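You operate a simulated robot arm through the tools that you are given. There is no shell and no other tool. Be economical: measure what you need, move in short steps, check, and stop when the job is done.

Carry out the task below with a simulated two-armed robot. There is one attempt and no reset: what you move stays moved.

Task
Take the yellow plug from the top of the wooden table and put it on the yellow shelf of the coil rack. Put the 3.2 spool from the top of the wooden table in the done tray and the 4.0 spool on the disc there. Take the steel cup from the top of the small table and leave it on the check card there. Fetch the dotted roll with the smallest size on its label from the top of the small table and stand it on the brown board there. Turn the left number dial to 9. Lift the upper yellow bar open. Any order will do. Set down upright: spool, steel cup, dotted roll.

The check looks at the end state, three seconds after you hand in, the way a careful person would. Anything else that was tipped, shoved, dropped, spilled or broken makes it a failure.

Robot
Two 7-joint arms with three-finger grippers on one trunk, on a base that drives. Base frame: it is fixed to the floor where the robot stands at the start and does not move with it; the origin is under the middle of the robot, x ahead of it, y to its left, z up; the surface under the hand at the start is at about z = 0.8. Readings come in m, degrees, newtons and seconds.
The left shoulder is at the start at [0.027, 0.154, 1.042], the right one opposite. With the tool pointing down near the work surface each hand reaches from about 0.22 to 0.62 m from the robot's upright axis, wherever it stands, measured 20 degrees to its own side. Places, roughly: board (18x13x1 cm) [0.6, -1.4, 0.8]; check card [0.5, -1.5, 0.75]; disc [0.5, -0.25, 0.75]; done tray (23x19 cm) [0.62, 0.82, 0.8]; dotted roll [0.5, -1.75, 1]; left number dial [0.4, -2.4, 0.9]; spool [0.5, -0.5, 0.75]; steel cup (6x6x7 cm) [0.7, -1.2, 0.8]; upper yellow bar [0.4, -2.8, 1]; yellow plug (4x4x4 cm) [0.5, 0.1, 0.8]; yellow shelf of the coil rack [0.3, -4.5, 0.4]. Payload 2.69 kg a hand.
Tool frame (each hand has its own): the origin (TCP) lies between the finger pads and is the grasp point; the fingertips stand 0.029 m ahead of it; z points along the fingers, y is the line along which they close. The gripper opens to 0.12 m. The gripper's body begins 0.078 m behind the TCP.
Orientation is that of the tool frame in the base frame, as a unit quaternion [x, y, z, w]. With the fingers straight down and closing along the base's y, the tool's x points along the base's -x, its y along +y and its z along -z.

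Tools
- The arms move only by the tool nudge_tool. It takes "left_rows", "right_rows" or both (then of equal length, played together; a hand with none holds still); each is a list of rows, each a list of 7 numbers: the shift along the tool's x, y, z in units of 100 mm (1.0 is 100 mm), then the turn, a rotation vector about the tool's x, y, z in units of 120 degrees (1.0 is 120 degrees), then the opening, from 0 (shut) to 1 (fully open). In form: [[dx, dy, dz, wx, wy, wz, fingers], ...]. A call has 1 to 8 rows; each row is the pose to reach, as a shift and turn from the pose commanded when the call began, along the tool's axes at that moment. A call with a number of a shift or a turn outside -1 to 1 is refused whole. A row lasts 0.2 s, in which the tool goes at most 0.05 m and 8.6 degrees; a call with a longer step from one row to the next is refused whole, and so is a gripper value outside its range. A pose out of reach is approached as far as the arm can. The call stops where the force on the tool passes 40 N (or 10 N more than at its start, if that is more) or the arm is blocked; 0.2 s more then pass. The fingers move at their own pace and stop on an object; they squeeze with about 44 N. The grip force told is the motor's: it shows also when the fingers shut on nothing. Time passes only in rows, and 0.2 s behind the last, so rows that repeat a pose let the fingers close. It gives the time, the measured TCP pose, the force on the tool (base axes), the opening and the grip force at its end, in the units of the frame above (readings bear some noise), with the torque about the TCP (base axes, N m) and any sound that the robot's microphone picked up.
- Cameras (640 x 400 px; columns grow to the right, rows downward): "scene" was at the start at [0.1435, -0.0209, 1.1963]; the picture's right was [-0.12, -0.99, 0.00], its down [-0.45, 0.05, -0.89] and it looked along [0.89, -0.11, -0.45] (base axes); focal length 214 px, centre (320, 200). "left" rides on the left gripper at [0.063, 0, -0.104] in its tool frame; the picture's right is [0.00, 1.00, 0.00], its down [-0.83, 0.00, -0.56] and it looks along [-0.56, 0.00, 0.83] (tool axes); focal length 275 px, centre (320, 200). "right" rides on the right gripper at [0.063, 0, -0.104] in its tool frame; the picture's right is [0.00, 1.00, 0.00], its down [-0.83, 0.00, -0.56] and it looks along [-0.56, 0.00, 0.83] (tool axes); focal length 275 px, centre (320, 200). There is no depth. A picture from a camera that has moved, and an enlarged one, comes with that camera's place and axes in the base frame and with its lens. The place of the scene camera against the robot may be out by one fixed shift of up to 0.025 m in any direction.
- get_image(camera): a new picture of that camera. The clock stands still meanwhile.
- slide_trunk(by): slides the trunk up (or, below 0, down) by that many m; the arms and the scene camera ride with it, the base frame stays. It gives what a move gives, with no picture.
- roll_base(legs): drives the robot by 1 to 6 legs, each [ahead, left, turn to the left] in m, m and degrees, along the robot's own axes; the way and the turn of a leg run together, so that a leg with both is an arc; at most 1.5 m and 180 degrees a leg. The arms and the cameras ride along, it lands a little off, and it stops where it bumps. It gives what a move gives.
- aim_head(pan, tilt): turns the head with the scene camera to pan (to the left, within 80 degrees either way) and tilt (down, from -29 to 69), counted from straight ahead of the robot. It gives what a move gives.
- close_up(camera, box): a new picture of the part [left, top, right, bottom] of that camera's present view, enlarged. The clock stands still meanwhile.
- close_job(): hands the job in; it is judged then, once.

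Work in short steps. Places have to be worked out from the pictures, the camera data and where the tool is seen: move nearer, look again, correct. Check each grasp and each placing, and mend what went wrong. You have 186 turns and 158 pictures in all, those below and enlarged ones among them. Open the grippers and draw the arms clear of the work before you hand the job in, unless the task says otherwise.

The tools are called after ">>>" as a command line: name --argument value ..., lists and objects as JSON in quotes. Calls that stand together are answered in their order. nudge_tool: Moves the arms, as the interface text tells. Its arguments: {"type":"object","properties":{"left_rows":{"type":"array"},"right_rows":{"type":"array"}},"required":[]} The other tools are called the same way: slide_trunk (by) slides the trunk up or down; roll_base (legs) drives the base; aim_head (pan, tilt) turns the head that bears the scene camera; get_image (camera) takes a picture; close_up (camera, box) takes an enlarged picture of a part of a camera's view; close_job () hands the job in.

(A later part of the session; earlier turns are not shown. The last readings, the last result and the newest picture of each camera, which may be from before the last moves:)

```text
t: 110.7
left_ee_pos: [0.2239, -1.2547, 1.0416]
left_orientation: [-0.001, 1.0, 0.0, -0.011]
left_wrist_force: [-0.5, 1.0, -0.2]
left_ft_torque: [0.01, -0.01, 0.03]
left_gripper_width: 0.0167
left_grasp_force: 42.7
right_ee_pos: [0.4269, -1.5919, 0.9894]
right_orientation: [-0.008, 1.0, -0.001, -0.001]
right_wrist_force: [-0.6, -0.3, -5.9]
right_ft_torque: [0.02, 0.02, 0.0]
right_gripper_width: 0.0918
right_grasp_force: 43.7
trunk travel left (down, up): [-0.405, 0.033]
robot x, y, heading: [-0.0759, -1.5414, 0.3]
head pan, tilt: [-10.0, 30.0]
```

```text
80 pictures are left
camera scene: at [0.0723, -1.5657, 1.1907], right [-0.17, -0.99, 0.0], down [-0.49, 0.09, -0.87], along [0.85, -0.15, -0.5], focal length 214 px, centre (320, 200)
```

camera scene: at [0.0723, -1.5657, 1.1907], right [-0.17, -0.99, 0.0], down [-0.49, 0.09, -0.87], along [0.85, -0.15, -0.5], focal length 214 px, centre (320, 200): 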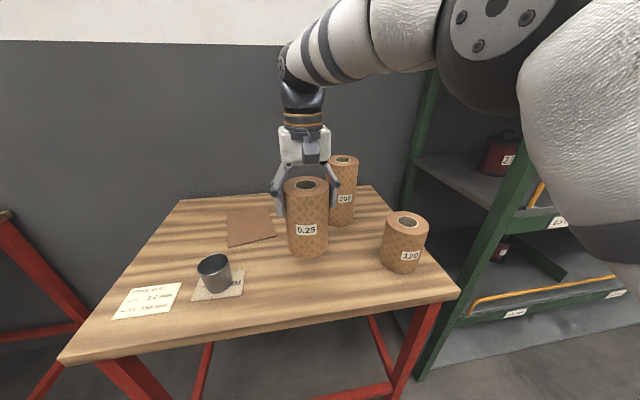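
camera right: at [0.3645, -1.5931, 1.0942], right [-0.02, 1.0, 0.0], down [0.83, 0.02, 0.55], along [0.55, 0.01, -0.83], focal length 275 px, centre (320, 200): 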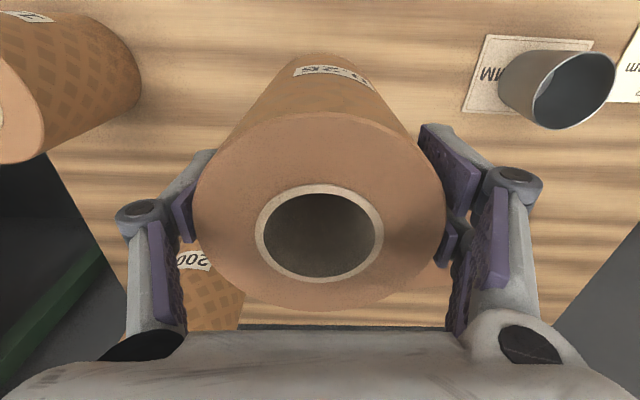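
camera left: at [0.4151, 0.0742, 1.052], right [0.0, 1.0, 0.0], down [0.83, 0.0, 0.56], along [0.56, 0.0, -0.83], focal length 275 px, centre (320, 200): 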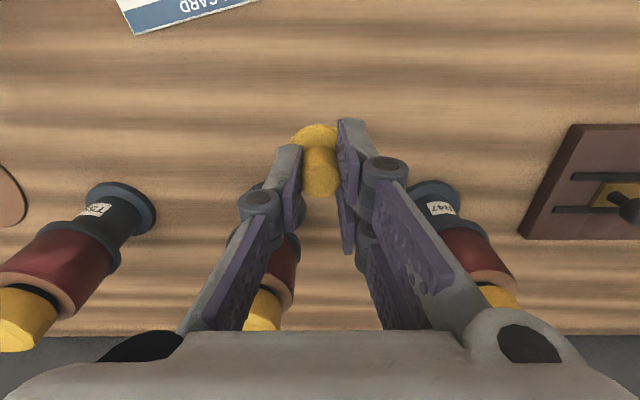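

0.25 roll held (board centre ≈ (0.622, −1.436)). Lift to z≈1.04 and drive 15 cm ahead, 21 cm left.

>>> nudge_tool --right_rows '[[0, 0, -0.3, 0, 0, 0, 0], [0, 0, -0.5, 0, 0, 0, 0]]'

>>> roll_base --legs '[[0, 0.21, 0], [0.15, 0, 0]]'

>>> get_image --camera "right"

>>> get_image --camera "scene"

```text
t: 111.3
left_ee_pos: [0.223, -1.255, 1.041]
left_orientation: [-0.001, 1.0, -0.001, -0.01]
left_wrist_force: [-0.1, 0.2, -0.7]
left_ft_torque: [0.02, 0.0, -0.03]
left_gripper_width: 0.0167
left_grasp_force: 42.4
right_ee_pos: [0.4252, -1.5917, 1.0373]
right_orientation: [-0.008, 1.0, -0.001, -0.001]
right_wrist_force: [-0.5, 0.1, -6.3]
right_ft_torque: [-0.05, 0.01, 0.02]
right_gripper_width: 0.092
right_grasp_force: 44.5
trunk travel left (down, up): [-0.405, 0.033]
robot x, y, heading: [-0.0678, -1.5424, 0.4]
head pan, tilt: [-10.0, 30.0]
```

```text
t: 114.5
left_ee_pos: [0.3678, -1.0442, 1.041]
left_orientation: [-0.003, 1.0, 0.0, -0.01]
left_wrist_force: [0.1, -0.3, 0.0]
left_ft_torque: [-0.02, 0.04, -0.01]
left_gripper_width: 0.0168
left_grasp_force: 42.5
right_ee_pos: [0.5722, -1.3816, 1.0366]
right_orientation: [-0.01, 1.0, -0.002, -0.002]
right_wrist_force: [0.8, 0.3, -7.2]
right_ft_torque: [-0.03, 0.04, 0.01]
right_gripper_width: 0.0919
right_grasp_force: 44.3
trunk travel left (down, up): [-0.405, 0.033]
robot x, y, heading: [0.0775, -1.3305, 0.2]
head pan, tilt: [-10.0, 30.0]
```

```text
79 pictures are left
camera right: at [0.5102, -1.3804, 1.1419], right [-0.03, 1.0, 0.0], down [0.83, 0.02, 0.55], along [0.55, 0.01, -0.83], focal length 275 px, centre (320, 200)
```

right: 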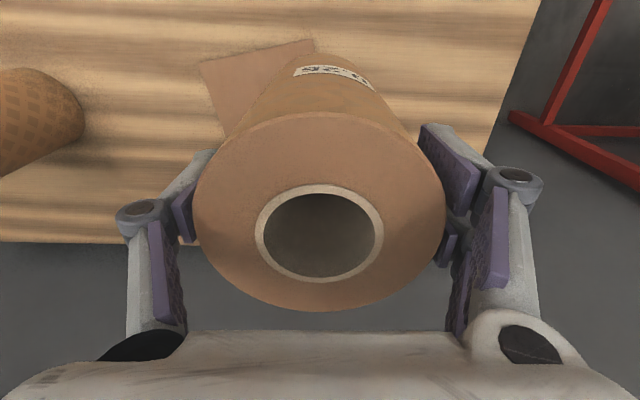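

```text
78 pictures are left
camera scene: at [0.2193, -1.3547, 1.1906], right [-0.17, -0.99, 0.0], down [-0.49, 0.08, -0.87], along [0.85, -0.14, -0.5], focal length 214 px, centre (320, 200)
```

scene: 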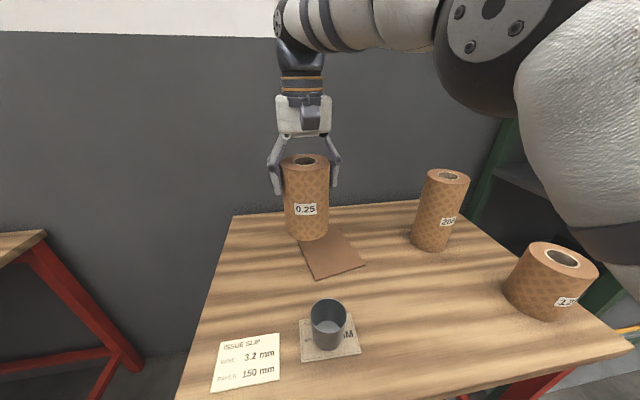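

Board centre confirmed at ≈(0.63, −1.435). Move y −5.6 cm, x +4.5 cm while lowering a little.

>>> nudge_tool --right_rows '[[-0.1, -0.4, 0.1, 0, 0, 0, 0], [-0.35, -0.56, 0.35, 0, 0, 0, 0], [-0.45, -0.57, 0.65, 0, 0, 0, 0], [-0.45, -0.57, 0.85, 0, 0, 0, 0]]'

>>> get_image --camera "right"

>>> close_up --camera "scene" --box '[240, 130, 440, 290]'

```text
t: 115.5
left_ee_pos: [0.3676, -1.043, 1.0415]
left_orientation: [-0.004, 1.0, -0.001, -0.011]
left_wrist_force: [-0.6, 0.3, 0.2]
left_ft_torque: [0.04, 0.03, 0.0]
left_gripper_width: 0.0169
left_grasp_force: 42.4
right_ee_pos: [0.6191, -1.4359, 0.9508]
right_orientation: [-0.011, 1.0, -0.002, -0.002]
right_wrist_force: [0.2, -0.5, -6.4]
right_ft_torque: [-0.01, 0.02, -0.05]
right_gripper_width: 0.092
right_grasp_force: 43.7
trunk travel left (down, up): [-0.405, 0.033]
robot x, y, heading: [0.0782, -1.3302, 0.4]
head pan, tilt: [-10.0, 30.0]
```

```text
77 pictures are left
camera right: at [0.5565, -1.437, 1.0569], right [-0.03, 1.0, 0.0], down [0.83, 0.02, 0.55], along [0.55, 0.01, -0.83], focal length 275 px, centre (320, 200)
```

right: 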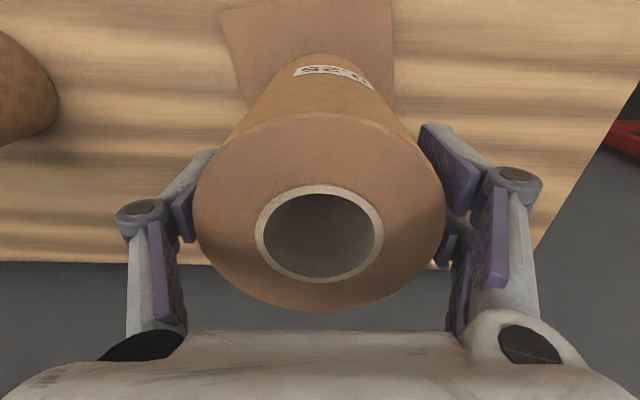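

```text
2.50 times, centred on (340, 210) of scene
camera zoom: at [0.2187, -1.3547, 1.1906], right [-0.17, -0.99, 0.0], down [-0.49, 0.08, -0.87], along [0.85, -0.14, -0.5], focal length 536 px, centre (270, 175)
```

zoom: 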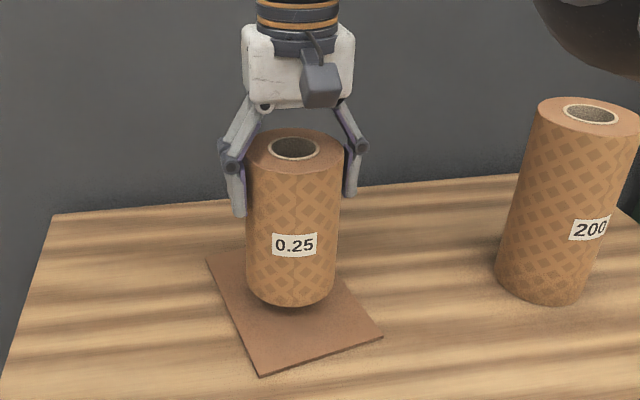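

Over the board. Lower gently to contact near TCP 0.928.

>>> nudge_tool --right_rows '[[0, 0, 0.12, 0, 0, 0, 0], [0, 0, 0.19, 0, 0, 0, 0], [0, 0, 0.22, 0, 0, 0, 0], [0, 0, 0.24, 0, 0, 0, 0]]'

```text
t: 116.5
left_ee_pos: [0.3687, -1.0438, 1.0412]
left_orientation: [-0.003, 1.0, -0.001, -0.01]
left_wrist_force: [-0.3, -0.2, -0.8]
left_ft_torque: [-0.01, -0.01, 0.01]
left_gripper_width: 0.0168
left_grasp_force: 42.2
right_ee_pos: [0.6183, -1.4359, 0.9279]
right_orientation: [-0.009, 1.0, -0.001, 0.0]
right_wrist_force: [0.5, 0.6, -6.1]
right_ft_torque: [0.0, -0.03, -0.01]
right_gripper_width: 0.0919
right_grasp_force: 44.3
trunk travel left (down, up): [-0.405, 0.033]
robot x, y, heading: [0.0778, -1.3305, 0.6]
head pan, tilt: [-10.0, 30.0]
```

>>> nudge_tool --right_rows '[[0, 0, 0.02, 0, 0, 0, 0], [0, 0, 0.04, 0, 0, 0, 0], [0, 0, 0.055, 0, 0, 0, 0]]'

```text
t: 117.3
left_ee_pos: [0.3685, -1.0447, 1.0431]
left_orientation: [-0.003, 1.0, 0.0, -0.009]
left_wrist_force: [-0.6, 0.7, 1.2]
left_ft_torque: [-0.03, 0.02, 0.0]
left_gripper_width: 0.0169
left_grasp_force: 42.9
right_ee_pos: [0.6176, -1.4353, 0.9245]
right_orientation: [-0.011, 1.0, -0.002, 0.001]
right_wrist_force: [1.0, 0.0, 9.1]
right_ft_torque: [-0.4, 0.37, 0.05]
right_gripper_width: 0.0918
right_grasp_force: 44.4
trunk travel left (down, up): [-0.405, 0.033]
robot x, y, heading: [0.0745, -1.3334, 0.5]
head pan, tilt: [-10.0, 30.0]
```

Contact. Release and rise straight up.

>>> nudge_tool --right_rows '[[0, 0, -0.01, 0, 0, 0, 1], [0, 0, -0.01, 0, 0, 0, 1], [0, 0, -0.3, 0, 0, 0, 1], [0, 0, -0.7, 0, 0, 0, 1], [0.2, 0, -1.0, 0, 0, 0, 1]]'

>>> get_image --camera "scene"

```text
t: 118.5
left_ee_pos: [0.3679, -1.0437, 1.0417]
left_orientation: [-0.003, 1.0, -0.001, -0.009]
left_wrist_force: [0.9, -0.1, -0.1]
left_ft_torque: [0.02, -0.03, -0.01]
left_gripper_width: 0.0166
left_grasp_force: 43.0
right_ee_pos: [0.5975, -1.4363, 1.024]
right_orientation: [-0.01, 1.0, -0.001, -0.001]
right_wrist_force: [-0.1, 0.5, -0.2]
right_ft_torque: [0.0, -0.03, 0.04]
right_gripper_width: 0.1203
right_grasp_force: 0.0
trunk travel left (down, up): [-0.405, 0.033]
robot x, y, heading: [0.0748, -1.3275, 0.1]
head pan, tilt: [-10.0, 30.0]
```

```text
75 pictures are left
camera scene: at [0.217, -1.3547, 1.191], right [-0.17, -0.99, 0.0], down [-0.49, 0.08, -0.87], along [0.85, -0.14, -0.5], focal length 214 px, centre (320, 200)
```

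scene: 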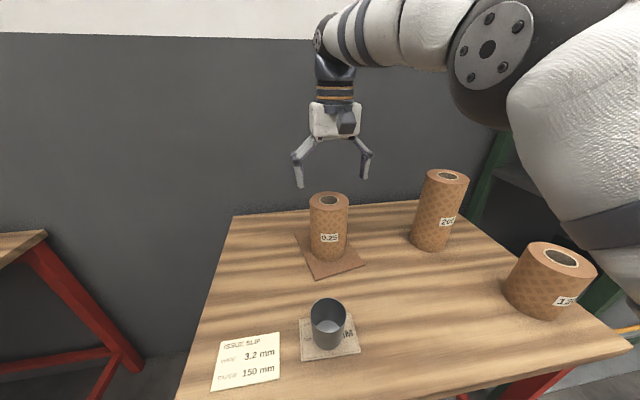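

Roll stands on the board. Retract the hand, back off, and drive right to the rack.

>>> nudge_tool --right_rows '[[0.4, 0, -0.2, 0, 0, 0, 0.5], [0.8, -0.1, -0.3, 0, 0, 0, 0.5], [1.0, -0.3, -0.3, 0, 0, 0, 0.5]]'

>>> nudge_tool --right_rows '[[0.4, -0.2, 0, 0, 0, 0, 0.5], [0.8, -0.4, 0, 0, 0, 0, 0.5], [1.0, -0.7, 0, 0, 0, 0, 0.5]]'

>>> roll_base --legs '[[-0.35, 0, 0], [0, -0.8, 0]]'

>>> aim_head --pan -10 --tilt 20

>>> get_image --camera "scene"

```text
t: 119.3
left_ee_pos: [0.3688, -1.0454, 1.0422]
left_orientation: [-0.004, 1.0, 0.0, -0.01]
left_wrist_force: [-0.1, 0.9, 0.2]
left_ft_torque: [0.02, -0.02, 0.0]
left_gripper_width: 0.0169
left_grasp_force: 42.1
right_ee_pos: [0.4988, -1.4695, 1.0531]
right_orientation: [-0.01, 1.0, -0.001, 0.0]
right_wrist_force: [0.4, -0.2, -0.5]
right_ft_torque: [0.02, 0.0, 0.02]
right_gripper_width: 0.0601
right_grasp_force: 0.1
trunk travel left (down, up): [-0.405, 0.033]
robot x, y, heading: [0.0746, -1.3287, 0.6]
head pan, tilt: [-10.0, 30.0]
```

```text
t: 120.1
left_ee_pos: [0.3689, -1.0443, 1.0439]
left_orientation: [-0.004, 1.0, -0.001, -0.009]
left_wrist_force: [-0.2, -1.1, 0.1]
left_ft_torque: [0.01, 0.03, -0.02]
left_gripper_width: 0.0166
left_grasp_force: 42.1
right_ee_pos: [0.3997, -1.5417, 1.0558]
right_orientation: [-0.01, 1.0, 0.0, 0.0]
right_wrist_force: [1.0, -0.3, 0.5]
right_ft_torque: [-0.01, 0.03, -0.03]
right_gripper_width: 0.0603
right_grasp_force: 0.0
trunk travel left (down, up): [-0.405, 0.033]
robot x, y, heading: [0.0792, -1.3282, 0.2]
head pan, tilt: [-10.0, 30.0]
```

```text
t: 128.5
left_ee_pos: [0.0297, -1.8384, 1.0405]
left_orientation: [-0.013, 1.0, 0.0, -0.01]
left_wrist_force: [0.2, -0.1, -0.1]
left_ft_torque: [-0.01, -0.01, 0.0]
left_gripper_width: 0.0169
left_grasp_force: 42.4
right_ee_pos: [0.0702, -2.3325, 1.0558]
right_orientation: [-0.02, 1.0, -0.001, -0.001]
right_wrist_force: [0.6, -0.4, 0.2]
right_ft_torque: [0.01, 0.01, -0.05]
right_gripper_width: 0.06
right_grasp_force: 0.0
trunk travel left (down, up): [-0.405, 0.033]
robot x, y, heading: [-0.2555, -2.1269, 1.5]
head pan, tilt: [-10.0, 30.0]
```

```text
t: 129.2
left_ee_pos: [0.0294, -1.8374, 1.0408]
left_orientation: [-0.013, 1.0, 0.0, -0.008]
left_wrist_force: [0.6, 0.8, -0.1]
left_ft_torque: [0.01, 0.0, 0.06]
left_gripper_width: 0.0168
left_grasp_force: 42.7
right_ee_pos: [0.0697, -2.3328, 1.0555]
right_orientation: [-0.02, 1.0, -0.001, -0.001]
right_wrist_force: [-0.5, 0.2, 0.6]
right_ft_torque: [-0.02, -0.01, 0.02]
right_gripper_width: 0.06
right_grasp_force: 0.1
trunk travel left (down, up): [-0.405, 0.033]
robot x, y, heading: [-0.2598, -2.131, 1.5]
head pan, tilt: [-10.0, 20.0]
```

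```text
74 pictures are left
camera scene: at [-0.113, -2.1521, 1.2067], right [-0.15, -0.99, 0.0], down [-0.34, 0.05, -0.94], along [0.93, -0.14, -0.34], focal length 214 px, centre (320, 200)
```

scene: 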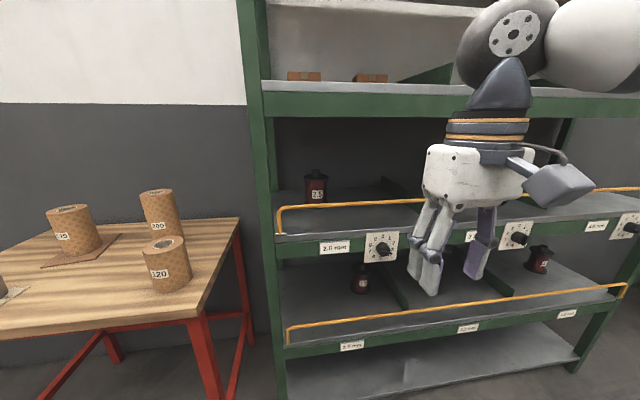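

Zoom on the left dial and the upper bar.

>>> close_up --camera "scene" --box '[300, 215, 420, 290]'

>>> close_up --camera "scene" --box '[240, 140, 640, 390]'

```text
5.33 times, centred on (360, 252) of scene
camera zoom: at [-0.113, -2.1521, 1.2067], right [-0.15, -0.99, 0.0], down [-0.34, 0.05, -0.94], along [0.93, -0.14, -0.34], focal length 1144 px, centre (107, -80)
```

zoom: 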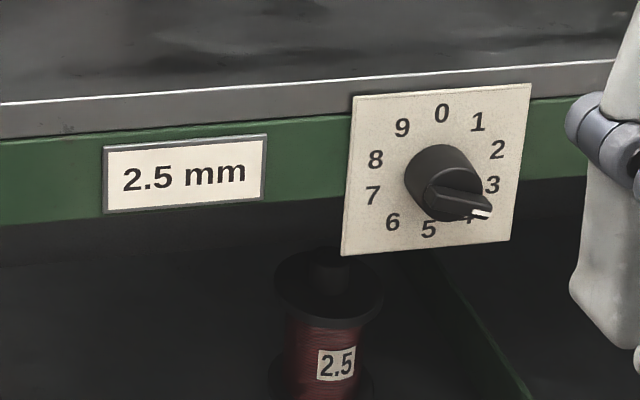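

```text
1.60 times, centred on (440, 265) of scene
camera zoom: at [-0.113, -2.1521, 1.2067], right [-0.15, -0.99, 0.0], down [-0.34, 0.05, -0.94], along [0.93, -0.14, -0.34], focal length 343 px, centre (128, 96)
```

zoom: 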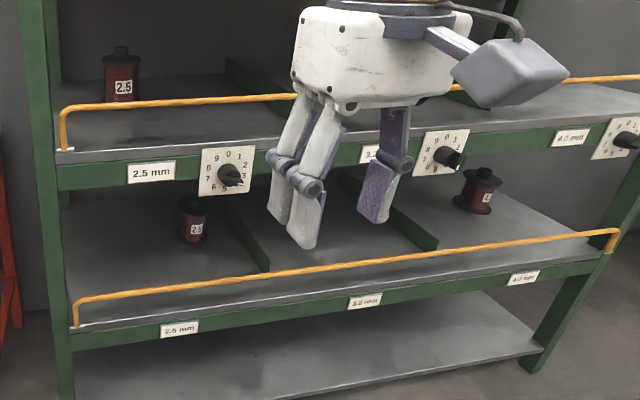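

Pointer appears to sit at 4; I need 9, i.e. +180° clockwise. First pitch the right tool to horizontal, while drawing ahead slightly, to look at the dial close up.

>>> nudge_tool --right_rows '[[-0.12, 0, 0.05, 0, -0.067, 0, 0.6], [-0.24, 0, 0.1, 0, -0.134, 0, 0.6], [-0.36, 0, 0.15, 0, -0.2, 0, 0.6], [-0.48, 0, 0.2, 0, -0.267, 0, 0.6], [-0.6, 0, 0.25, 0, -0.333, 0, 0.6], [-0.72, 0, 0.3, 0, -0.4, 0, 0.6], [-0.84, 0, 0.35, 0, -0.467, 0, 0.6], [-0.96, 0, 0.4, 0, -0.533, 0, 0.6]]'

>>> nudge_tool --right_rows '[[0, 0, 0, 0, -0.055, 0, 0.6], [0, 0, 0, 0, -0.11, 0, 0.6], [0, 0, 0, 0, -0.165, 0, 0.6], [0, 0, 0, 0, -0.217, 0, 0.6]]'

>>> get_image --camera "right"

>>> get_image --camera "scene"

```text
t: 131.0
left_ee_pos: [0.0288, -1.8376, 1.0411]
left_orientation: [-0.013, 1.0, 0.0, -0.011]
left_wrist_force: [-0.3, -0.3, 0.1]
left_ft_torque: [0.0, 0.0, -0.02]
left_gripper_width: 0.0167
left_grasp_force: 42.5
right_ee_pos: [0.1873, -2.3275, 1.0235]
right_orientation: [-0.017, 0.849, 0.009, 0.528]
right_wrist_force: [-0.1, -0.5, 0.3]
right_ft_torque: [0.01, -0.01, 0.01]
right_gripper_width: 0.0717
right_grasp_force: 0.1
right hand out of reach, approached as far as the arm can: row 7, 8
trunk travel left (down, up): [-0.405, 0.033]
robot x, y, heading: [-0.2617, -2.1325, 1.7]
head pan, tilt: [-10.0, 20.0]
```

```text
t: 132.0
left_ee_pos: [0.0286, -1.8375, 1.0411]
left_orientation: [-0.013, 1.0, -0.001, -0.01]
left_wrist_force: [0.8, 0.2, 0.1]
left_ft_torque: [0.0, -0.02, 0.01]
left_gripper_width: 0.0168
left_grasp_force: 41.9
right_ee_pos: [0.2192, -2.3196, 1.0401]
right_orientation: [-0.023, 0.756, 0.023, 0.654]
right_wrist_force: [0.3, -0.4, 0.0]
right_ft_torque: [0.06, 0.01, -0.03]
right_gripper_width: 0.0722
right_grasp_force: 0.2
right hand out of reach, approached as far as the arm can: row 1, 2, 3, 4
trunk travel left (down, up): [-0.405, 0.033]
robot x, y, heading: [-0.2548, -2.1312, 1.6]
head pan, tilt: [-10.0, 20.0]
```

```text
71 pictures are left
camera right: at [0.1076, -2.326, 0.9941], right [-0.07, 1.0, 0.0], down [-0.43, -0.03, 0.9], along [0.9, 0.06, 0.43], focal length 275 px, centre (320, 200)
```

right: 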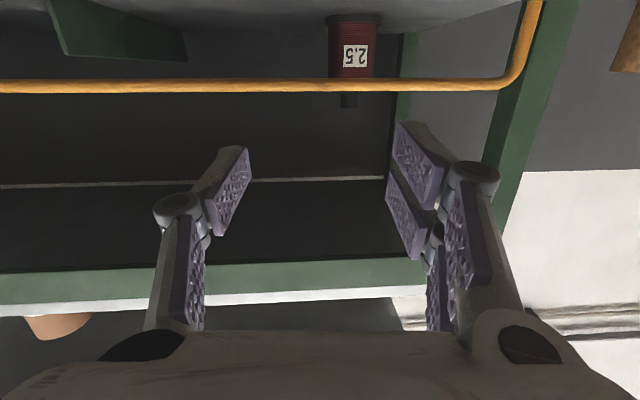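

```text
70 pictures are left
camera scene: at [-0.1133, -2.1517, 1.2069], right [-0.15, -0.99, 0.0], down [-0.34, 0.05, -0.94], along [0.93, -0.14, -0.34], focal length 214 px, centre (320, 200)
```

scene: 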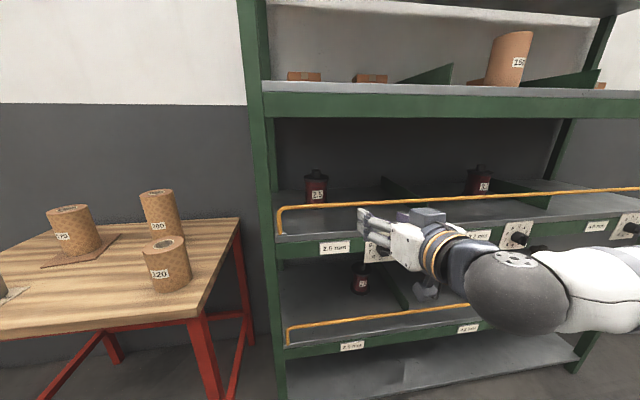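

The wrist is at a pitch limit here, and I want to double-check the rolls too: zoom on the small table.

>>> close_up --camera "scene" --box '[30, 170, 210, 300]'

>>> close_up --camera "scene" --box '[270, 20, 620, 240]'

```text
3.08 times, centred on (120, 235) of scene
camera zoom: at [-0.1133, -2.1517, 1.2069], right [-0.15, -0.99, 0.0], down [-0.34, 0.05, -0.94], along [0.93, -0.14, -0.34], focal length 660 px, centre (935, 92)
```

zoom: 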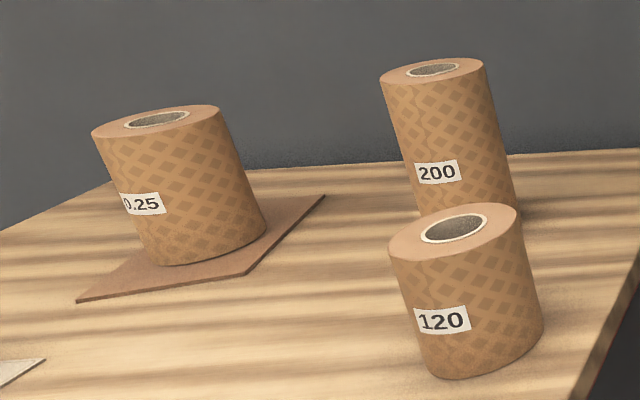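

```text
1.82 times, centred on (445, 130) of scene
camera zoom: at [-0.1133, -2.1517, 1.2069], right [-0.15, -0.99, 0.0], down [-0.34, 0.05, -0.94], along [0.93, -0.14, -0.34], focal length 390 px, centre (93, 327)
```

zoom: 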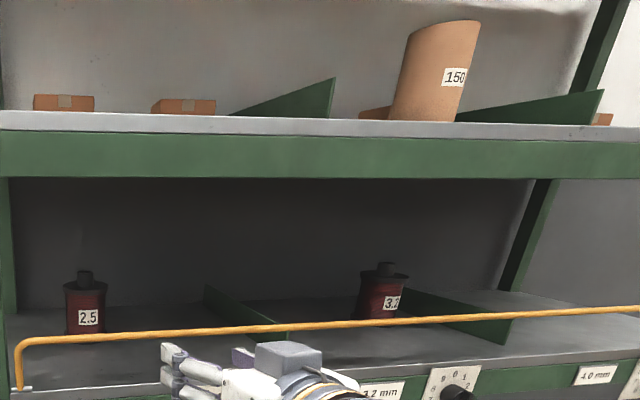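

All three table rolls are dotted and 0.25 is the smallest, so that stands. Dial is at about (0.39, −2.41, 0.86). Lower the hand and level the tool toward a pre-grasp pose.

>>> nudge_tool --right_rows '[[0.35, -0.2, 0.1, 0.01, -0.02, 0, 0.6], [0.7, -0.45, 0.2, 0.02, -0.04, 0, 0.6], [1.0, -0.6, 0.3, 0.031, -0.069, 0, 0.6]]'

>>> get_image --camera "right"

```text
t: 132.8
left_ee_pos: [0.0287, -1.8375, 1.0427]
left_orientation: [-0.013, 1.0, 0.0, -0.01]
left_wrist_force: [0.1, 0.0, -0.5]
left_ft_torque: [0.03, 0.0, 0.03]
left_gripper_width: 0.0167
left_grasp_force: 42.6
right_ee_pos: [0.221, -2.3242, 1.039]
right_orientation: [-0.024, 0.756, 0.026, 0.654]
right_wrist_force: [0.3, -0.5, 0.3]
right_ft_torque: [-0.05, 0.0, 0.0]
right_gripper_width: 0.0719
right_grasp_force: 0.0
right hand out of reach, approached as far as the arm can: row 1, 2, 3
trunk travel left (down, up): [-0.405, 0.033]
robot x, y, heading: [-0.2607, -2.1278, 1.8]
head pan, tilt: [-10.0, 20.0]
```

```text
67 pictures are left
camera right: at [0.1082, -2.3306, 0.9931], right [-0.07, 1.0, 0.0], down [-0.43, -0.03, 0.9], along [0.9, 0.06, 0.43], focal length 275 px, centre (320, 200)
```

right: 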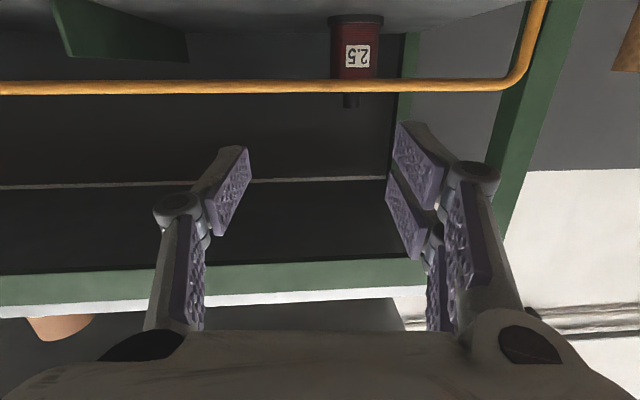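

No motion: the wrist is at a limit because the forearm comes in from the side. Back up 10 cm so the arm can stretch forward, and lower/extend with a little less pitch first.

>>> roll_base --legs '[[-0.1, 0, -1.5]]'

>>> nudge_tool --right_rows '[[0.2, -0.1, 0.15, 0.01, 0.05, 0, 0.6], [0.4, -0.2, 0.35, 0.02, 0.1, 0, 0.6], [0.6, -0.3, 0.6, 0.03, 0.15, 0, 0.6], [0.8, -0.4, 0.85, 0.03, 0.15, 0, 0.6], [0.9, -0.4, 1.0, 0.03, 0.15, 0, 0.6]]'

>>> get_image --camera "scene"

```text
t: 133.9
left_ee_pos: [-0.06, -1.8476, 1.0419]
left_orientation: [0.001, 1.0, -0.001, -0.01]
left_wrist_force: [0.4, 0.0, 0.7]
left_ft_torque: [0.02, -0.05, -0.03]
left_gripper_width: 0.017
left_grasp_force: 42.7
right_ee_pos: [0.1153, -2.3376, 1.0404]
right_orientation: [-0.013, 0.756, 0.016, 0.654]
right_wrist_force: [-0.1, 0.0, 1.1]
right_ft_torque: [-0.04, 0.02, 0.0]
right_gripper_width: 0.0719
right_grasp_force: 0.1
trunk travel left (down, up): [-0.405, 0.033]
robot x, y, heading: [-0.3565, -2.1297, 0.1]
head pan, tilt: [-10.0, 20.0]
```

```text
t: 135.2
left_ee_pos: [-0.0597, -1.8466, 1.0413]
left_orientation: [0.001, 1.0, 0.0, -0.01]
left_wrist_force: [0.0, -0.2, 0.4]
left_ft_torque: [0.0, 0.0, -0.04]
left_gripper_width: 0.017
left_grasp_force: 42.5
right_ee_pos: [0.2052, -2.3718, 0.9341]
right_orientation: [0.006, 0.849, -0.01, 0.528]
right_wrist_force: [0.1, 0.9, 0.2]
right_ft_torque: [0.01, 0.0, -0.01]
right_gripper_width: 0.072
right_grasp_force: 0.0
trunk travel left (down, up): [-0.405, 0.033]
robot x, y, heading: [-0.3552, -2.1289, -0.0]
head pan, tilt: [-10.0, 20.0]
```

```text
66 pictures are left
camera scene: at [-0.2105, -2.157, 1.2068], right [-0.18, -0.98, 0.0], down [-0.34, 0.06, -0.94], along [0.93, -0.16, -0.34], focal length 214 px, centre (320, 200)
```

scene: 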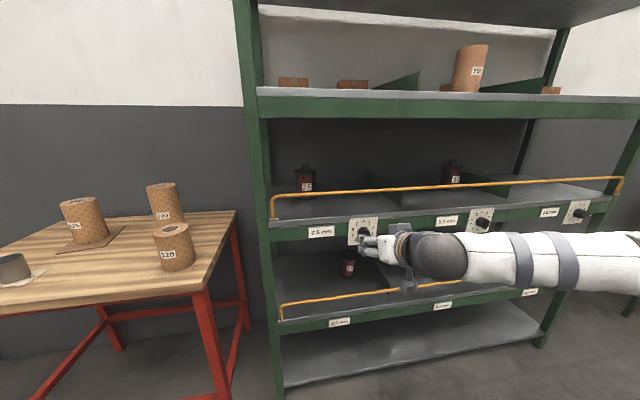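

Good freedom now. Continue lowering and level the remaining 26°.

>>> nudge_tool --right_rows '[[0.1, -0.1, 0.2, 0, -0.054, 0, 0.6], [0.2, -0.2, 0.4, 0, -0.108, 0, 0.6], [0.3, -0.3, 0.6, 0, -0.162, 0, 0.6], [0.42, -0.4, 0.77, 0, -0.215, 0, 0.6]]'

>>> get_image --camera "right"

```text
t: 136.2
left_ee_pos: [-0.0558, -1.8471, 1.0369]
left_orientation: [0.0, 1.0, -0.001, -0.014]
left_wrist_force: [2.6, -0.3, -3.4]
left_ft_torque: [-0.03, 0.25, 0.0]
left_gripper_width: 0.0168
left_grasp_force: 42.3
right_ee_pos: [0.3303, -2.4631, 0.8946]
right_orientation: [-0.047, 0.742, 0.019, 0.668]
right_wrist_force: [3.1, -15.0, 7.4]
right_ft_torque: [0.19, 0.65, 1.43]
right_gripper_width: 0.0715
right_grasp_force: 0.1
right hand out of reach, approached as far as the arm can: row 1, 2, 3, 4
trunk travel left (down, up): [-0.405, 0.033]
robot x, y, heading: [-0.3533, -2.1306, -0.0]
head pan, tilt: [-10.0, 20.0]
```

```text
65 pictures are left
camera right: at [0.2215, -2.4751, 0.8448], right [-0.09, 0.99, -0.04], down [-0.47, -0.01, 0.89], along [0.88, 0.1, 0.46], focal length 275 px, centre (320, 200)
```

right: 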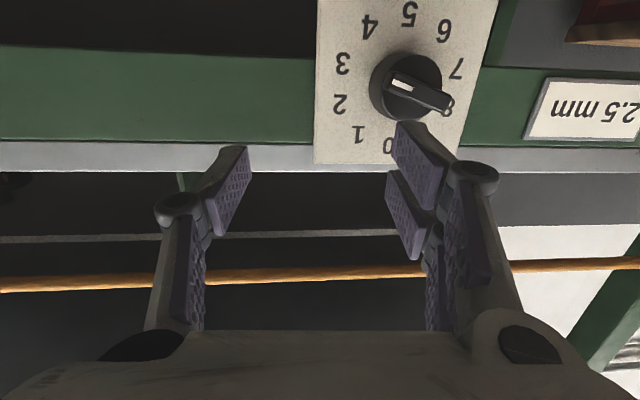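

The arm swung further than asked and a finger is touching near the knob. Back the base off 6 cm to relieve it, then look.

>>> roll_base --legs '[[-0.06, 0, 0]]'

>>> get_image --camera "right"

>>> get_image --camera "scene"

```text
t: 137.1
left_ee_pos: [-0.12, -1.8486, 1.0416]
left_orientation: [0.001, 1.0, -0.001, -0.01]
left_wrist_force: [-0.4, -0.4, 0.8]
left_ft_torque: [0.02, -0.02, -0.01]
left_gripper_width: 0.0168
left_grasp_force: 41.9
right_ee_pos: [0.2683, -2.4814, 0.9159]
right_orientation: [-0.024, 0.73, 0.017, 0.683]
right_wrist_force: [0.6, -0.1, 1.0]
right_ft_torque: [0.0, 0.0, 0.0]
right_gripper_width: 0.072
right_grasp_force: 0.1
trunk travel left (down, up): [-0.405, 0.033]
robot x, y, heading: [-0.4137, -2.1307, -0.2]
head pan, tilt: [-10.0, 20.0]
```

```text
64 pictures are left
camera right: at [0.1608, -2.4889, 0.8618], right [-0.06, 1.0, -0.01], down [-0.5, -0.02, 0.87], along [0.86, 0.06, 0.5], focal length 275 px, centre (320, 200)
```

right: 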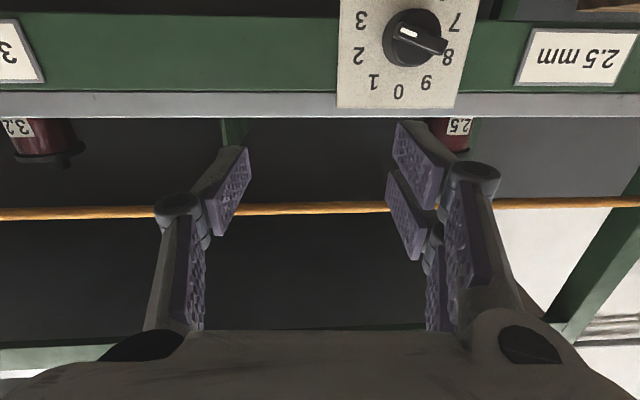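

```text
63 pictures are left
camera scene: at [-0.2712, -2.1573, 1.2069], right [-0.18, -0.98, 0.0], down [-0.34, 0.06, -0.94], along [0.93, -0.17, -0.34], focal length 214 px, centre (320, 200)
```

scene: 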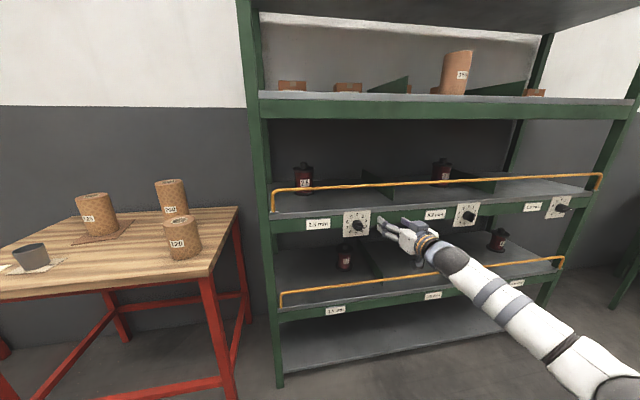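

Arm now points forward nicely and nothing is touching. Zoom on the dial in both views.

>>> close_up --camera "right" --box '[330, 0, 490, 115]'

>>> close_up --camera "scene" --box '[330, 195, 390, 250]'

```text
3.48 times, centred on (410, 58) of right
camera zoom: at [0.1608, -2.4889, 0.8618], right [-0.06, 1.0, -0.01], down [-0.5, -0.02, 0.87], along [0.86, 0.06, 0.5], focal length 958 px, centre (7, 696)
```

zoom: 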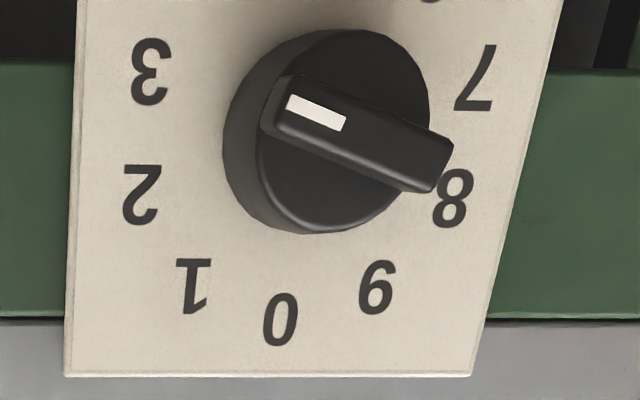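

```text
7.27 times, centred on (360, 222) of scene
camera zoom: at [-0.2712, -2.1573, 1.2069], right [-0.18, -0.98, 0.0], down [-0.34, 0.06, -0.94], along [0.93, -0.17, -0.34], focal length 1560 px, centre (29, 36)
```

zoom: 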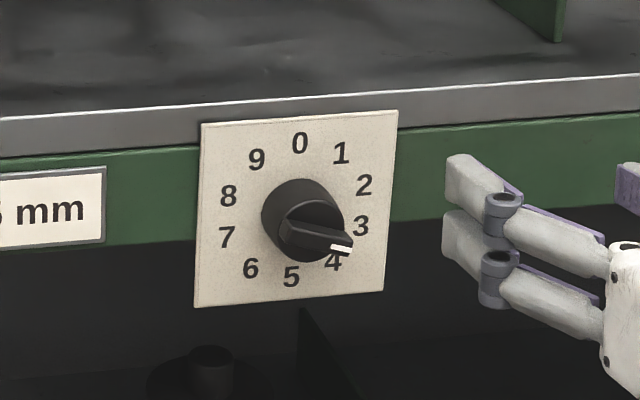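

Pointer is at 3 (ridge along 3–8), so 9 is +216° clockwise. Knob face centre ≈ (0.360, −2.411, 0.861). Level the tool at a pre-grasp pose 9 cm in front.

>>> nudge_tool --right_rows '[[0.2, 0.25, 0.03, 0.01, -0.01, 0.002, 0.6], [0.4, 0.5, 0.05, 0.02, -0.02, 0.004, 0.6], [0.54, 0.7, 0.08, 0.028, -0.032, 0.005, 0.6]]'

>>> nudge_tool --right_rows '[[0, 0, 0, 0, 0, -0.07, 0.6], [0, 0, 0, 0, 0, -0.14, 0.6], [0, 0, 0, 0, 0, -0.21, 0.6], [0, 0, 0, 0, 0, -0.28, 0.6], [0, 0, 0, 0, 0, -0.35, 0.6]]'

>>> get_image --camera "right"

```text
t: 137.9
left_ee_pos: [-0.1189, -1.848, 1.0409]
left_orientation: [0.001, 1.0, 0.0, -0.011]
left_wrist_force: [0.3, -0.4, -0.4]
left_ft_torque: [-0.01, 0.02, -0.03]
left_gripper_width: 0.0169
left_grasp_force: 42.0
right_ee_pos: [0.3286, -2.4602, 0.8695]
right_orientation: [-0.015, 0.712, 0.015, 0.702]
right_wrist_force: [-0.8, -0.2, 0.5]
right_ft_torque: [-0.02, -0.02, -0.03]
right_gripper_width: 0.0717
right_grasp_force: 0.0
right hand out of reach, approached as far as the arm can: row 1, 2, 3
trunk travel left (down, up): [-0.405, 0.033]
robot x, y, heading: [-0.4139, -2.1321, -0.3]
head pan, tilt: [-10.0, 20.0]
```

```text
t: 139.1
left_ee_pos: [-0.1199, -1.8463, 1.0418]
left_orientation: [0.002, 1.0, 0.0, -0.012]
left_wrist_force: [-0.3, 0.2, -0.3]
left_ft_torque: [0.02, -0.05, 0.01]
left_gripper_width: 0.017
left_grasp_force: 42.5
right_ee_pos: [0.3435, -2.473, 0.8687]
right_orientation: [-0.256, 0.66, -0.253, 0.66]
right_wrist_force: [-1.0, -0.5, 0.4]
right_ft_torque: [0.02, 0.02, 0.03]
right_gripper_width: 0.0719
right_grasp_force: 0.1
right hand out of reach, approached as far as the arm can: row 1, 2, 3, 4, 5
trunk travel left (down, up): [-0.405, 0.033]
robot x, y, heading: [-0.4153, -2.1341, -0.2]
head pan, tilt: [-10.0, 20.0]
```

```text
60 pictures are left
camera right: at [0.2388, -2.516, 0.8238], right [0.0, 0.74, -0.67], down [-0.56, 0.56, 0.61], along [0.83, 0.38, 0.41], focal length 275 px, centre (320, 200)
```

right: 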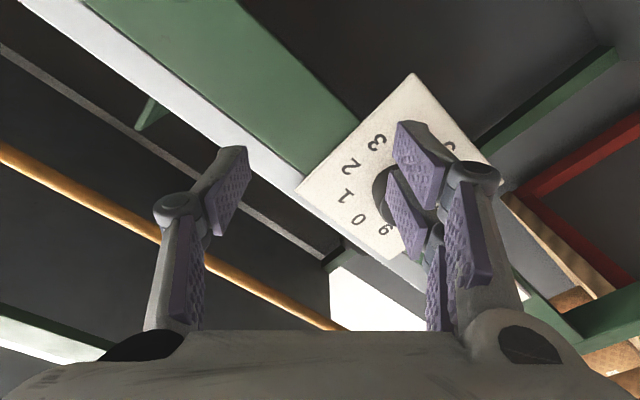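

The arm favours a longer stretch, so I'll use the base for positioning: back off 8 cm, then finish the tool roll to −72°.

>>> roll_base --legs '[[-0.09, 0, 0]]'

>>> nudge_tool --right_rows '[[0, 0, 0, 0, 0, -0.065, 0.6], [0, 0, 0, 0, 0, -0.13, 0.6], [0, 0, 0, 0, 0, -0.19, 0.6], [0, 0, 0, 0, 0, -0.247, 0.6]]'

>>> get_image --camera "right"

```text
t: 140.2
left_ee_pos: [-0.207, -1.8463, 1.0427]
left_orientation: [0.002, 1.0, 0.0, -0.009]
left_wrist_force: [-0.3, -0.1, 0.1]
left_ft_torque: [0.0, -0.06, -0.04]
left_gripper_width: 0.0168
left_grasp_force: 42.4
right_ee_pos: [0.2534, -2.4729, 0.8706]
right_orientation: [-0.253, 0.66, -0.253, 0.66]
right_wrist_force: [-0.7, 0.6, 0.8]
right_ft_torque: [0.02, 0.04, 0.04]
right_gripper_width: 0.0721
right_grasp_force: 0.0
trunk travel left (down, up): [-0.405, 0.033]
robot x, y, heading: [-0.5034, -2.1274, -0.1]
head pan, tilt: [-10.0, 20.0]
```

```text
t: 141.2
left_ee_pos: [-0.2084, -1.8481, 1.0421]
left_orientation: [0.002, 1.0, 0.0, -0.011]
left_wrist_force: [-0.4, 0.5, 0.2]
left_ft_torque: [-0.01, 0.01, 0.03]
left_gripper_width: 0.0169
left_grasp_force: 42.5
right_ee_pos: [0.2544, -2.4741, 0.8704]
right_orientation: [-0.416, 0.572, -0.413, 0.573]
right_wrist_force: [-0.4, -0.5, 0.6]
right_ft_torque: [-0.01, 0.0, 0.01]
right_gripper_width: 0.0719
right_grasp_force: 0.0
trunk travel left (down, up): [-0.405, 0.033]
robot x, y, heading: [-0.5051, -2.1297, -0.2]
head pan, tilt: [-10.0, 20.0]
```

```text
59 pictures are left
camera right: at [0.1501, -2.5334, 0.8511], right [0.0, 0.31, -0.95], down [-0.56, 0.79, 0.26], along [0.83, 0.53, 0.17], focal length 275 px, centre (320, 200)
```

right: 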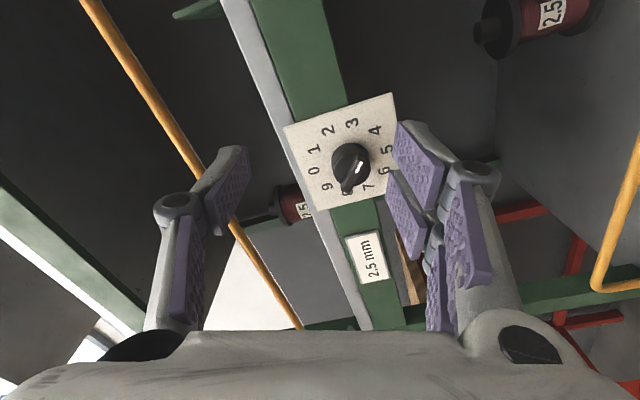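

Tool is level with roll −72°. Shift the base 5.9 cm left to bring the hand in line, and drop 1 cm.

>>> roll_base --legs '[[0, 0.06, 0]]'

>>> nudge_tool --right_rows '[[0.03, 0.095, 0, 0, 0, 0, 0.45], [0.03, 0.095, 0, 0, 0, 0, 0.45]]'

>>> get_image --camera "right"

```text
t: 142.3
left_ee_pos: [-0.2065, -1.7887, 1.0409]
left_orientation: [0.003, 1.0, 0.0, -0.01]
left_wrist_force: [-0.1, 0.0, 0.2]
left_ft_torque: [0.0, 0.02, -0.01]
left_gripper_width: 0.0167
left_grasp_force: 42.6
right_ee_pos: [0.253, -2.4151, 0.8697]
right_orientation: [-0.414, 0.573, -0.413, 0.574]
right_wrist_force: [0.0, 1.0, -0.2]
right_ft_torque: [0.06, 0.02, 0.0]
right_gripper_width: 0.0721
right_grasp_force: 0.2
trunk travel left (down, up): [-0.405, 0.033]
robot x, y, heading: [-0.5079, -2.0711, -0.2]
head pan, tilt: [-10.0, 20.0]
```

```text
t: 142.9
left_ee_pos: [-0.2068, -1.789, 1.0419]
left_orientation: [0.003, 1.0, 0.0, -0.011]
left_wrist_force: [-0.3, 0.3, -1.0]
left_ft_torque: [0.0, 0.05, 0.0]
left_gripper_width: 0.0168
left_grasp_force: 42.7
right_ee_pos: [0.2537, -2.4158, 0.8604]
right_orientation: [-0.415, 0.573, -0.413, 0.574]
right_wrist_force: [-0.1, 1.0, 0.3]
right_ft_torque: [-0.01, -0.05, 0.02]
right_gripper_width: 0.0542
right_grasp_force: 0.1
trunk travel left (down, up): [-0.405, 0.033]
robot x, y, heading: [-0.4985, -2.0704, -0.3]
head pan, tilt: [-10.0, 20.0]
```

```text
58 pictures are left
camera right: at [0.1496, -2.4749, 0.8416], right [0.0, 0.31, -0.95], down [-0.56, 0.79, 0.26], along [0.83, 0.53, 0.17], focal length 275 px, centre (320, 200)
```

right: 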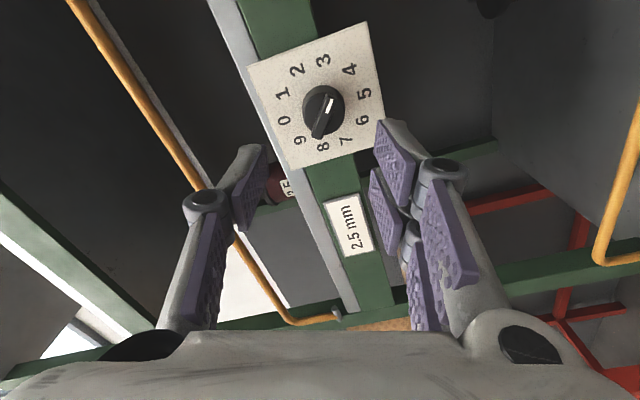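

Well aligned. Advance 5 cm along the tool with 3 mm correction.

>>> nudge_tool --right_rows '[[-0.02, 0.03, 0.25, 0, 0, 0, 0.45], [-0.02, 0.03, 0.5, 0, 0, 0, 0.45]]'

>>> get_image --camera "right"

```text
t: 143.6
left_ee_pos: [-0.2076, -1.7879, 1.0415]
left_orientation: [0.003, 1.0, 0.001, -0.011]
left_wrist_force: [0.0, 0.5, -0.5]
left_ft_torque: [0.01, -0.01, 0.02]
left_gripper_width: 0.0166
left_grasp_force: 42.4
right_ee_pos: [0.2616, -2.414, 0.8599]
right_orientation: [-0.414, 0.574, -0.413, 0.574]
right_wrist_force: [0.0, 0.3, -0.1]
right_ft_torque: [0.0, 0.0, -0.02]
right_gripper_width: 0.0539
right_grasp_force: 0.1
right hand out of reach, approached as far as the arm can: row 1, 2
trunk travel left (down, up): [-0.405, 0.033]
robot x, y, heading: [-0.5023, -2.0734, -0.2]
head pan, tilt: [-10.0, 20.0]
```

```text
57 pictures are left
camera right: at [0.1581, -2.474, 0.8409], right [0.0, 0.31, -0.95], down [-0.56, 0.79, 0.26], along [0.83, 0.53, 0.17], focal length 275 px, centre (320, 200)
```

right: 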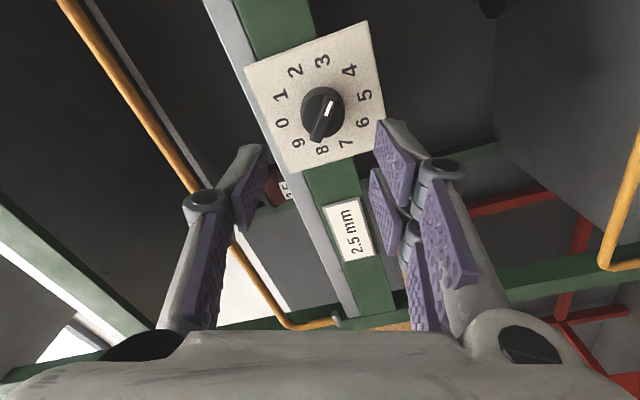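

Arm is at full stretch; advance with the base 7.5 cm.

>>> roll_base --legs '[[0.07, 0, 0]]'

>>> get_image --camera "right"

```text
t: 144.6
left_ee_pos: [-0.1363, -1.7873, 1.0414]
left_orientation: [0.002, 1.0, 0.0, -0.01]
left_wrist_force: [-0.4, 0.5, -0.2]
left_ft_torque: [0.0, 0.0, 0.0]
left_gripper_width: 0.0167
left_grasp_force: 42.3
right_ee_pos: [0.3331, -2.4135, 0.8578]
right_orientation: [-0.415, 0.573, -0.412, 0.574]
right_wrist_force: [-0.7, -0.8, 0.5]
right_ft_torque: [0.01, -0.02, -0.01]
right_gripper_width: 0.0541
right_grasp_force: 0.1
trunk travel left (down, up): [-0.405, 0.033]
robot x, y, heading: [-0.4349, -2.0734, -0.2]
head pan, tilt: [-10.0, 20.0]
```

```text
56 pictures are left
camera right: at [0.2295, -2.4732, 0.84], right [0.0, 0.31, -0.95], down [-0.56, 0.79, 0.26], along [0.83, 0.53, 0.17], focal length 275 px, centre (320, 200)
```

right: 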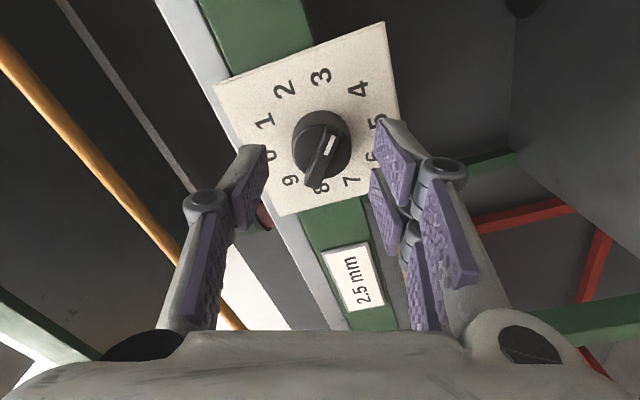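

Ridge top at x≈0.363; advance 1 cm by base, then close on the ridge.

>>> roll_base --legs '[[0.01, 0, 0]]'

>>> nudge_tool --right_rows '[[0, 0.0, 0, 0, 0, 0, 0.0], [0, 0, 0, 0, 0, 0, 0], [0, 0, 0, 0, 0, 0, 0]]'

>>> get_image --camera "right"

```text
t: 145.3
left_ee_pos: [-0.1258, -1.7876, 1.0413]
left_orientation: [0.002, 1.0, 0.0, -0.011]
left_wrist_force: [0.2, 0.3, -0.8]
left_ft_torque: [0.0, 0.0, 0.0]
left_gripper_width: 0.0169
left_grasp_force: 42.7
right_ee_pos: [0.3418, -2.4137, 0.8583]
right_orientation: [-0.415, 0.573, -0.413, 0.574]
right_wrist_force: [0.3, -0.9, -0.1]
right_ft_torque: [0.02, 0.0, -0.03]
right_gripper_width: 0.0539
right_grasp_force: 0.0
trunk travel left (down, up): [-0.405, 0.033]
robot x, y, heading: [-0.4194, -2.0693, -0.0]
head pan, tilt: [-10.0, 20.0]
```

```text
t: 146.1
left_ee_pos: [-0.1267, -1.789, 1.0417]
left_orientation: [0.002, 1.0, 0.0, -0.011]
left_wrist_force: [-0.9, -0.7, -0.2]
left_ft_torque: [0.02, -0.02, 0.01]
left_gripper_width: 0.0171
left_grasp_force: 42.2
right_ee_pos: [0.3412, -2.4138, 0.8572]
right_orientation: [-0.415, 0.574, -0.412, 0.573]
right_wrist_force: [-5.9, -1.2, -7.4]
right_ft_torque: [-0.03, 0.21, -0.02]
right_gripper_width: 0.0101
right_grasp_force: 37.8
trunk travel left (down, up): [-0.405, 0.033]
robot x, y, heading: [-0.4234, -2.0727, -0.3]
head pan, tilt: [-10.0, 20.0]
```

```text
55 pictures are left
camera right: at [0.2386, -2.474, 0.839], right [0.0, 0.31, -0.95], down [-0.56, 0.79, 0.26], along [0.83, 0.53, 0.17], focal length 275 px, centre (320, 200)
```

right: 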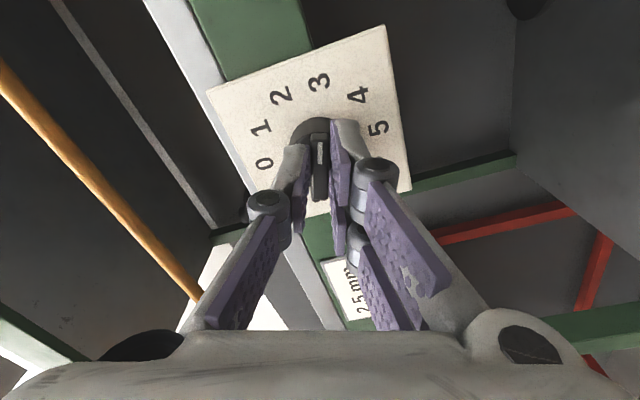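

Ridge gripped (10 mm). Turn clockwise 64° first and check.

>>> nudge_tool --right_rows '[[0, 0, 0, 0, 0, 0.067, 0], [0, 0, 0, 0, 0, 0.133, 0], [0, 0, 0, 0, 0, 0.2, 0], [0, 0, 0, 0, 0, 0.267, 0], [0, 0, 0, 0, 0, 0.333, 0], [0, 0, 0, 0, 0, 0.4, 0], [0, 0, 0, 0, 0, 0.467, 0], [0, 0, 0, 0, 0, 0.533, 0]]'

>>> get_image --camera "right"

```text
t: 147.9
left_ee_pos: [-0.1267, -1.7871, 1.0402]
left_orientation: [0.001, 1.0, 0.0, -0.01]
left_wrist_force: [0.1, -0.2, -0.6]
left_ft_torque: [0.03, 0.04, -0.03]
left_gripper_width: 0.0168
left_grasp_force: 42.2
right_ee_pos: [0.3424, -2.4095, 0.8539]
right_orientation: [-0.049, 0.709, -0.043, 0.702]
right_wrist_force: [-21.8, 15.4, -25.1]
right_ft_torque: [-0.07, 0.22, 0.48]
right_gripper_width: 0.0098
right_grasp_force: 37.7
trunk travel left (down, up): [-0.405, 0.033]
robot x, y, heading: [-0.4265, -2.0717, -0.5]
head pan, tilt: [-10.0, 20.0]
```

```text
54 pictures are left
camera right: at [0.2382, -2.4187, 0.7932], right [-0.01, 0.99, -0.14], down [-0.55, 0.11, 0.83], along [0.84, 0.08, 0.54], focal length 275 px, centre (320, 200)
```

right: 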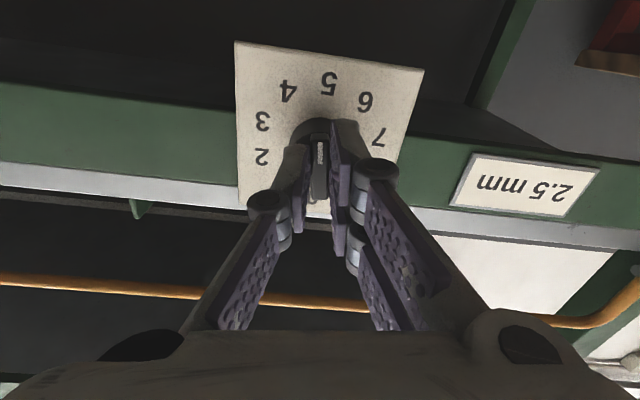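

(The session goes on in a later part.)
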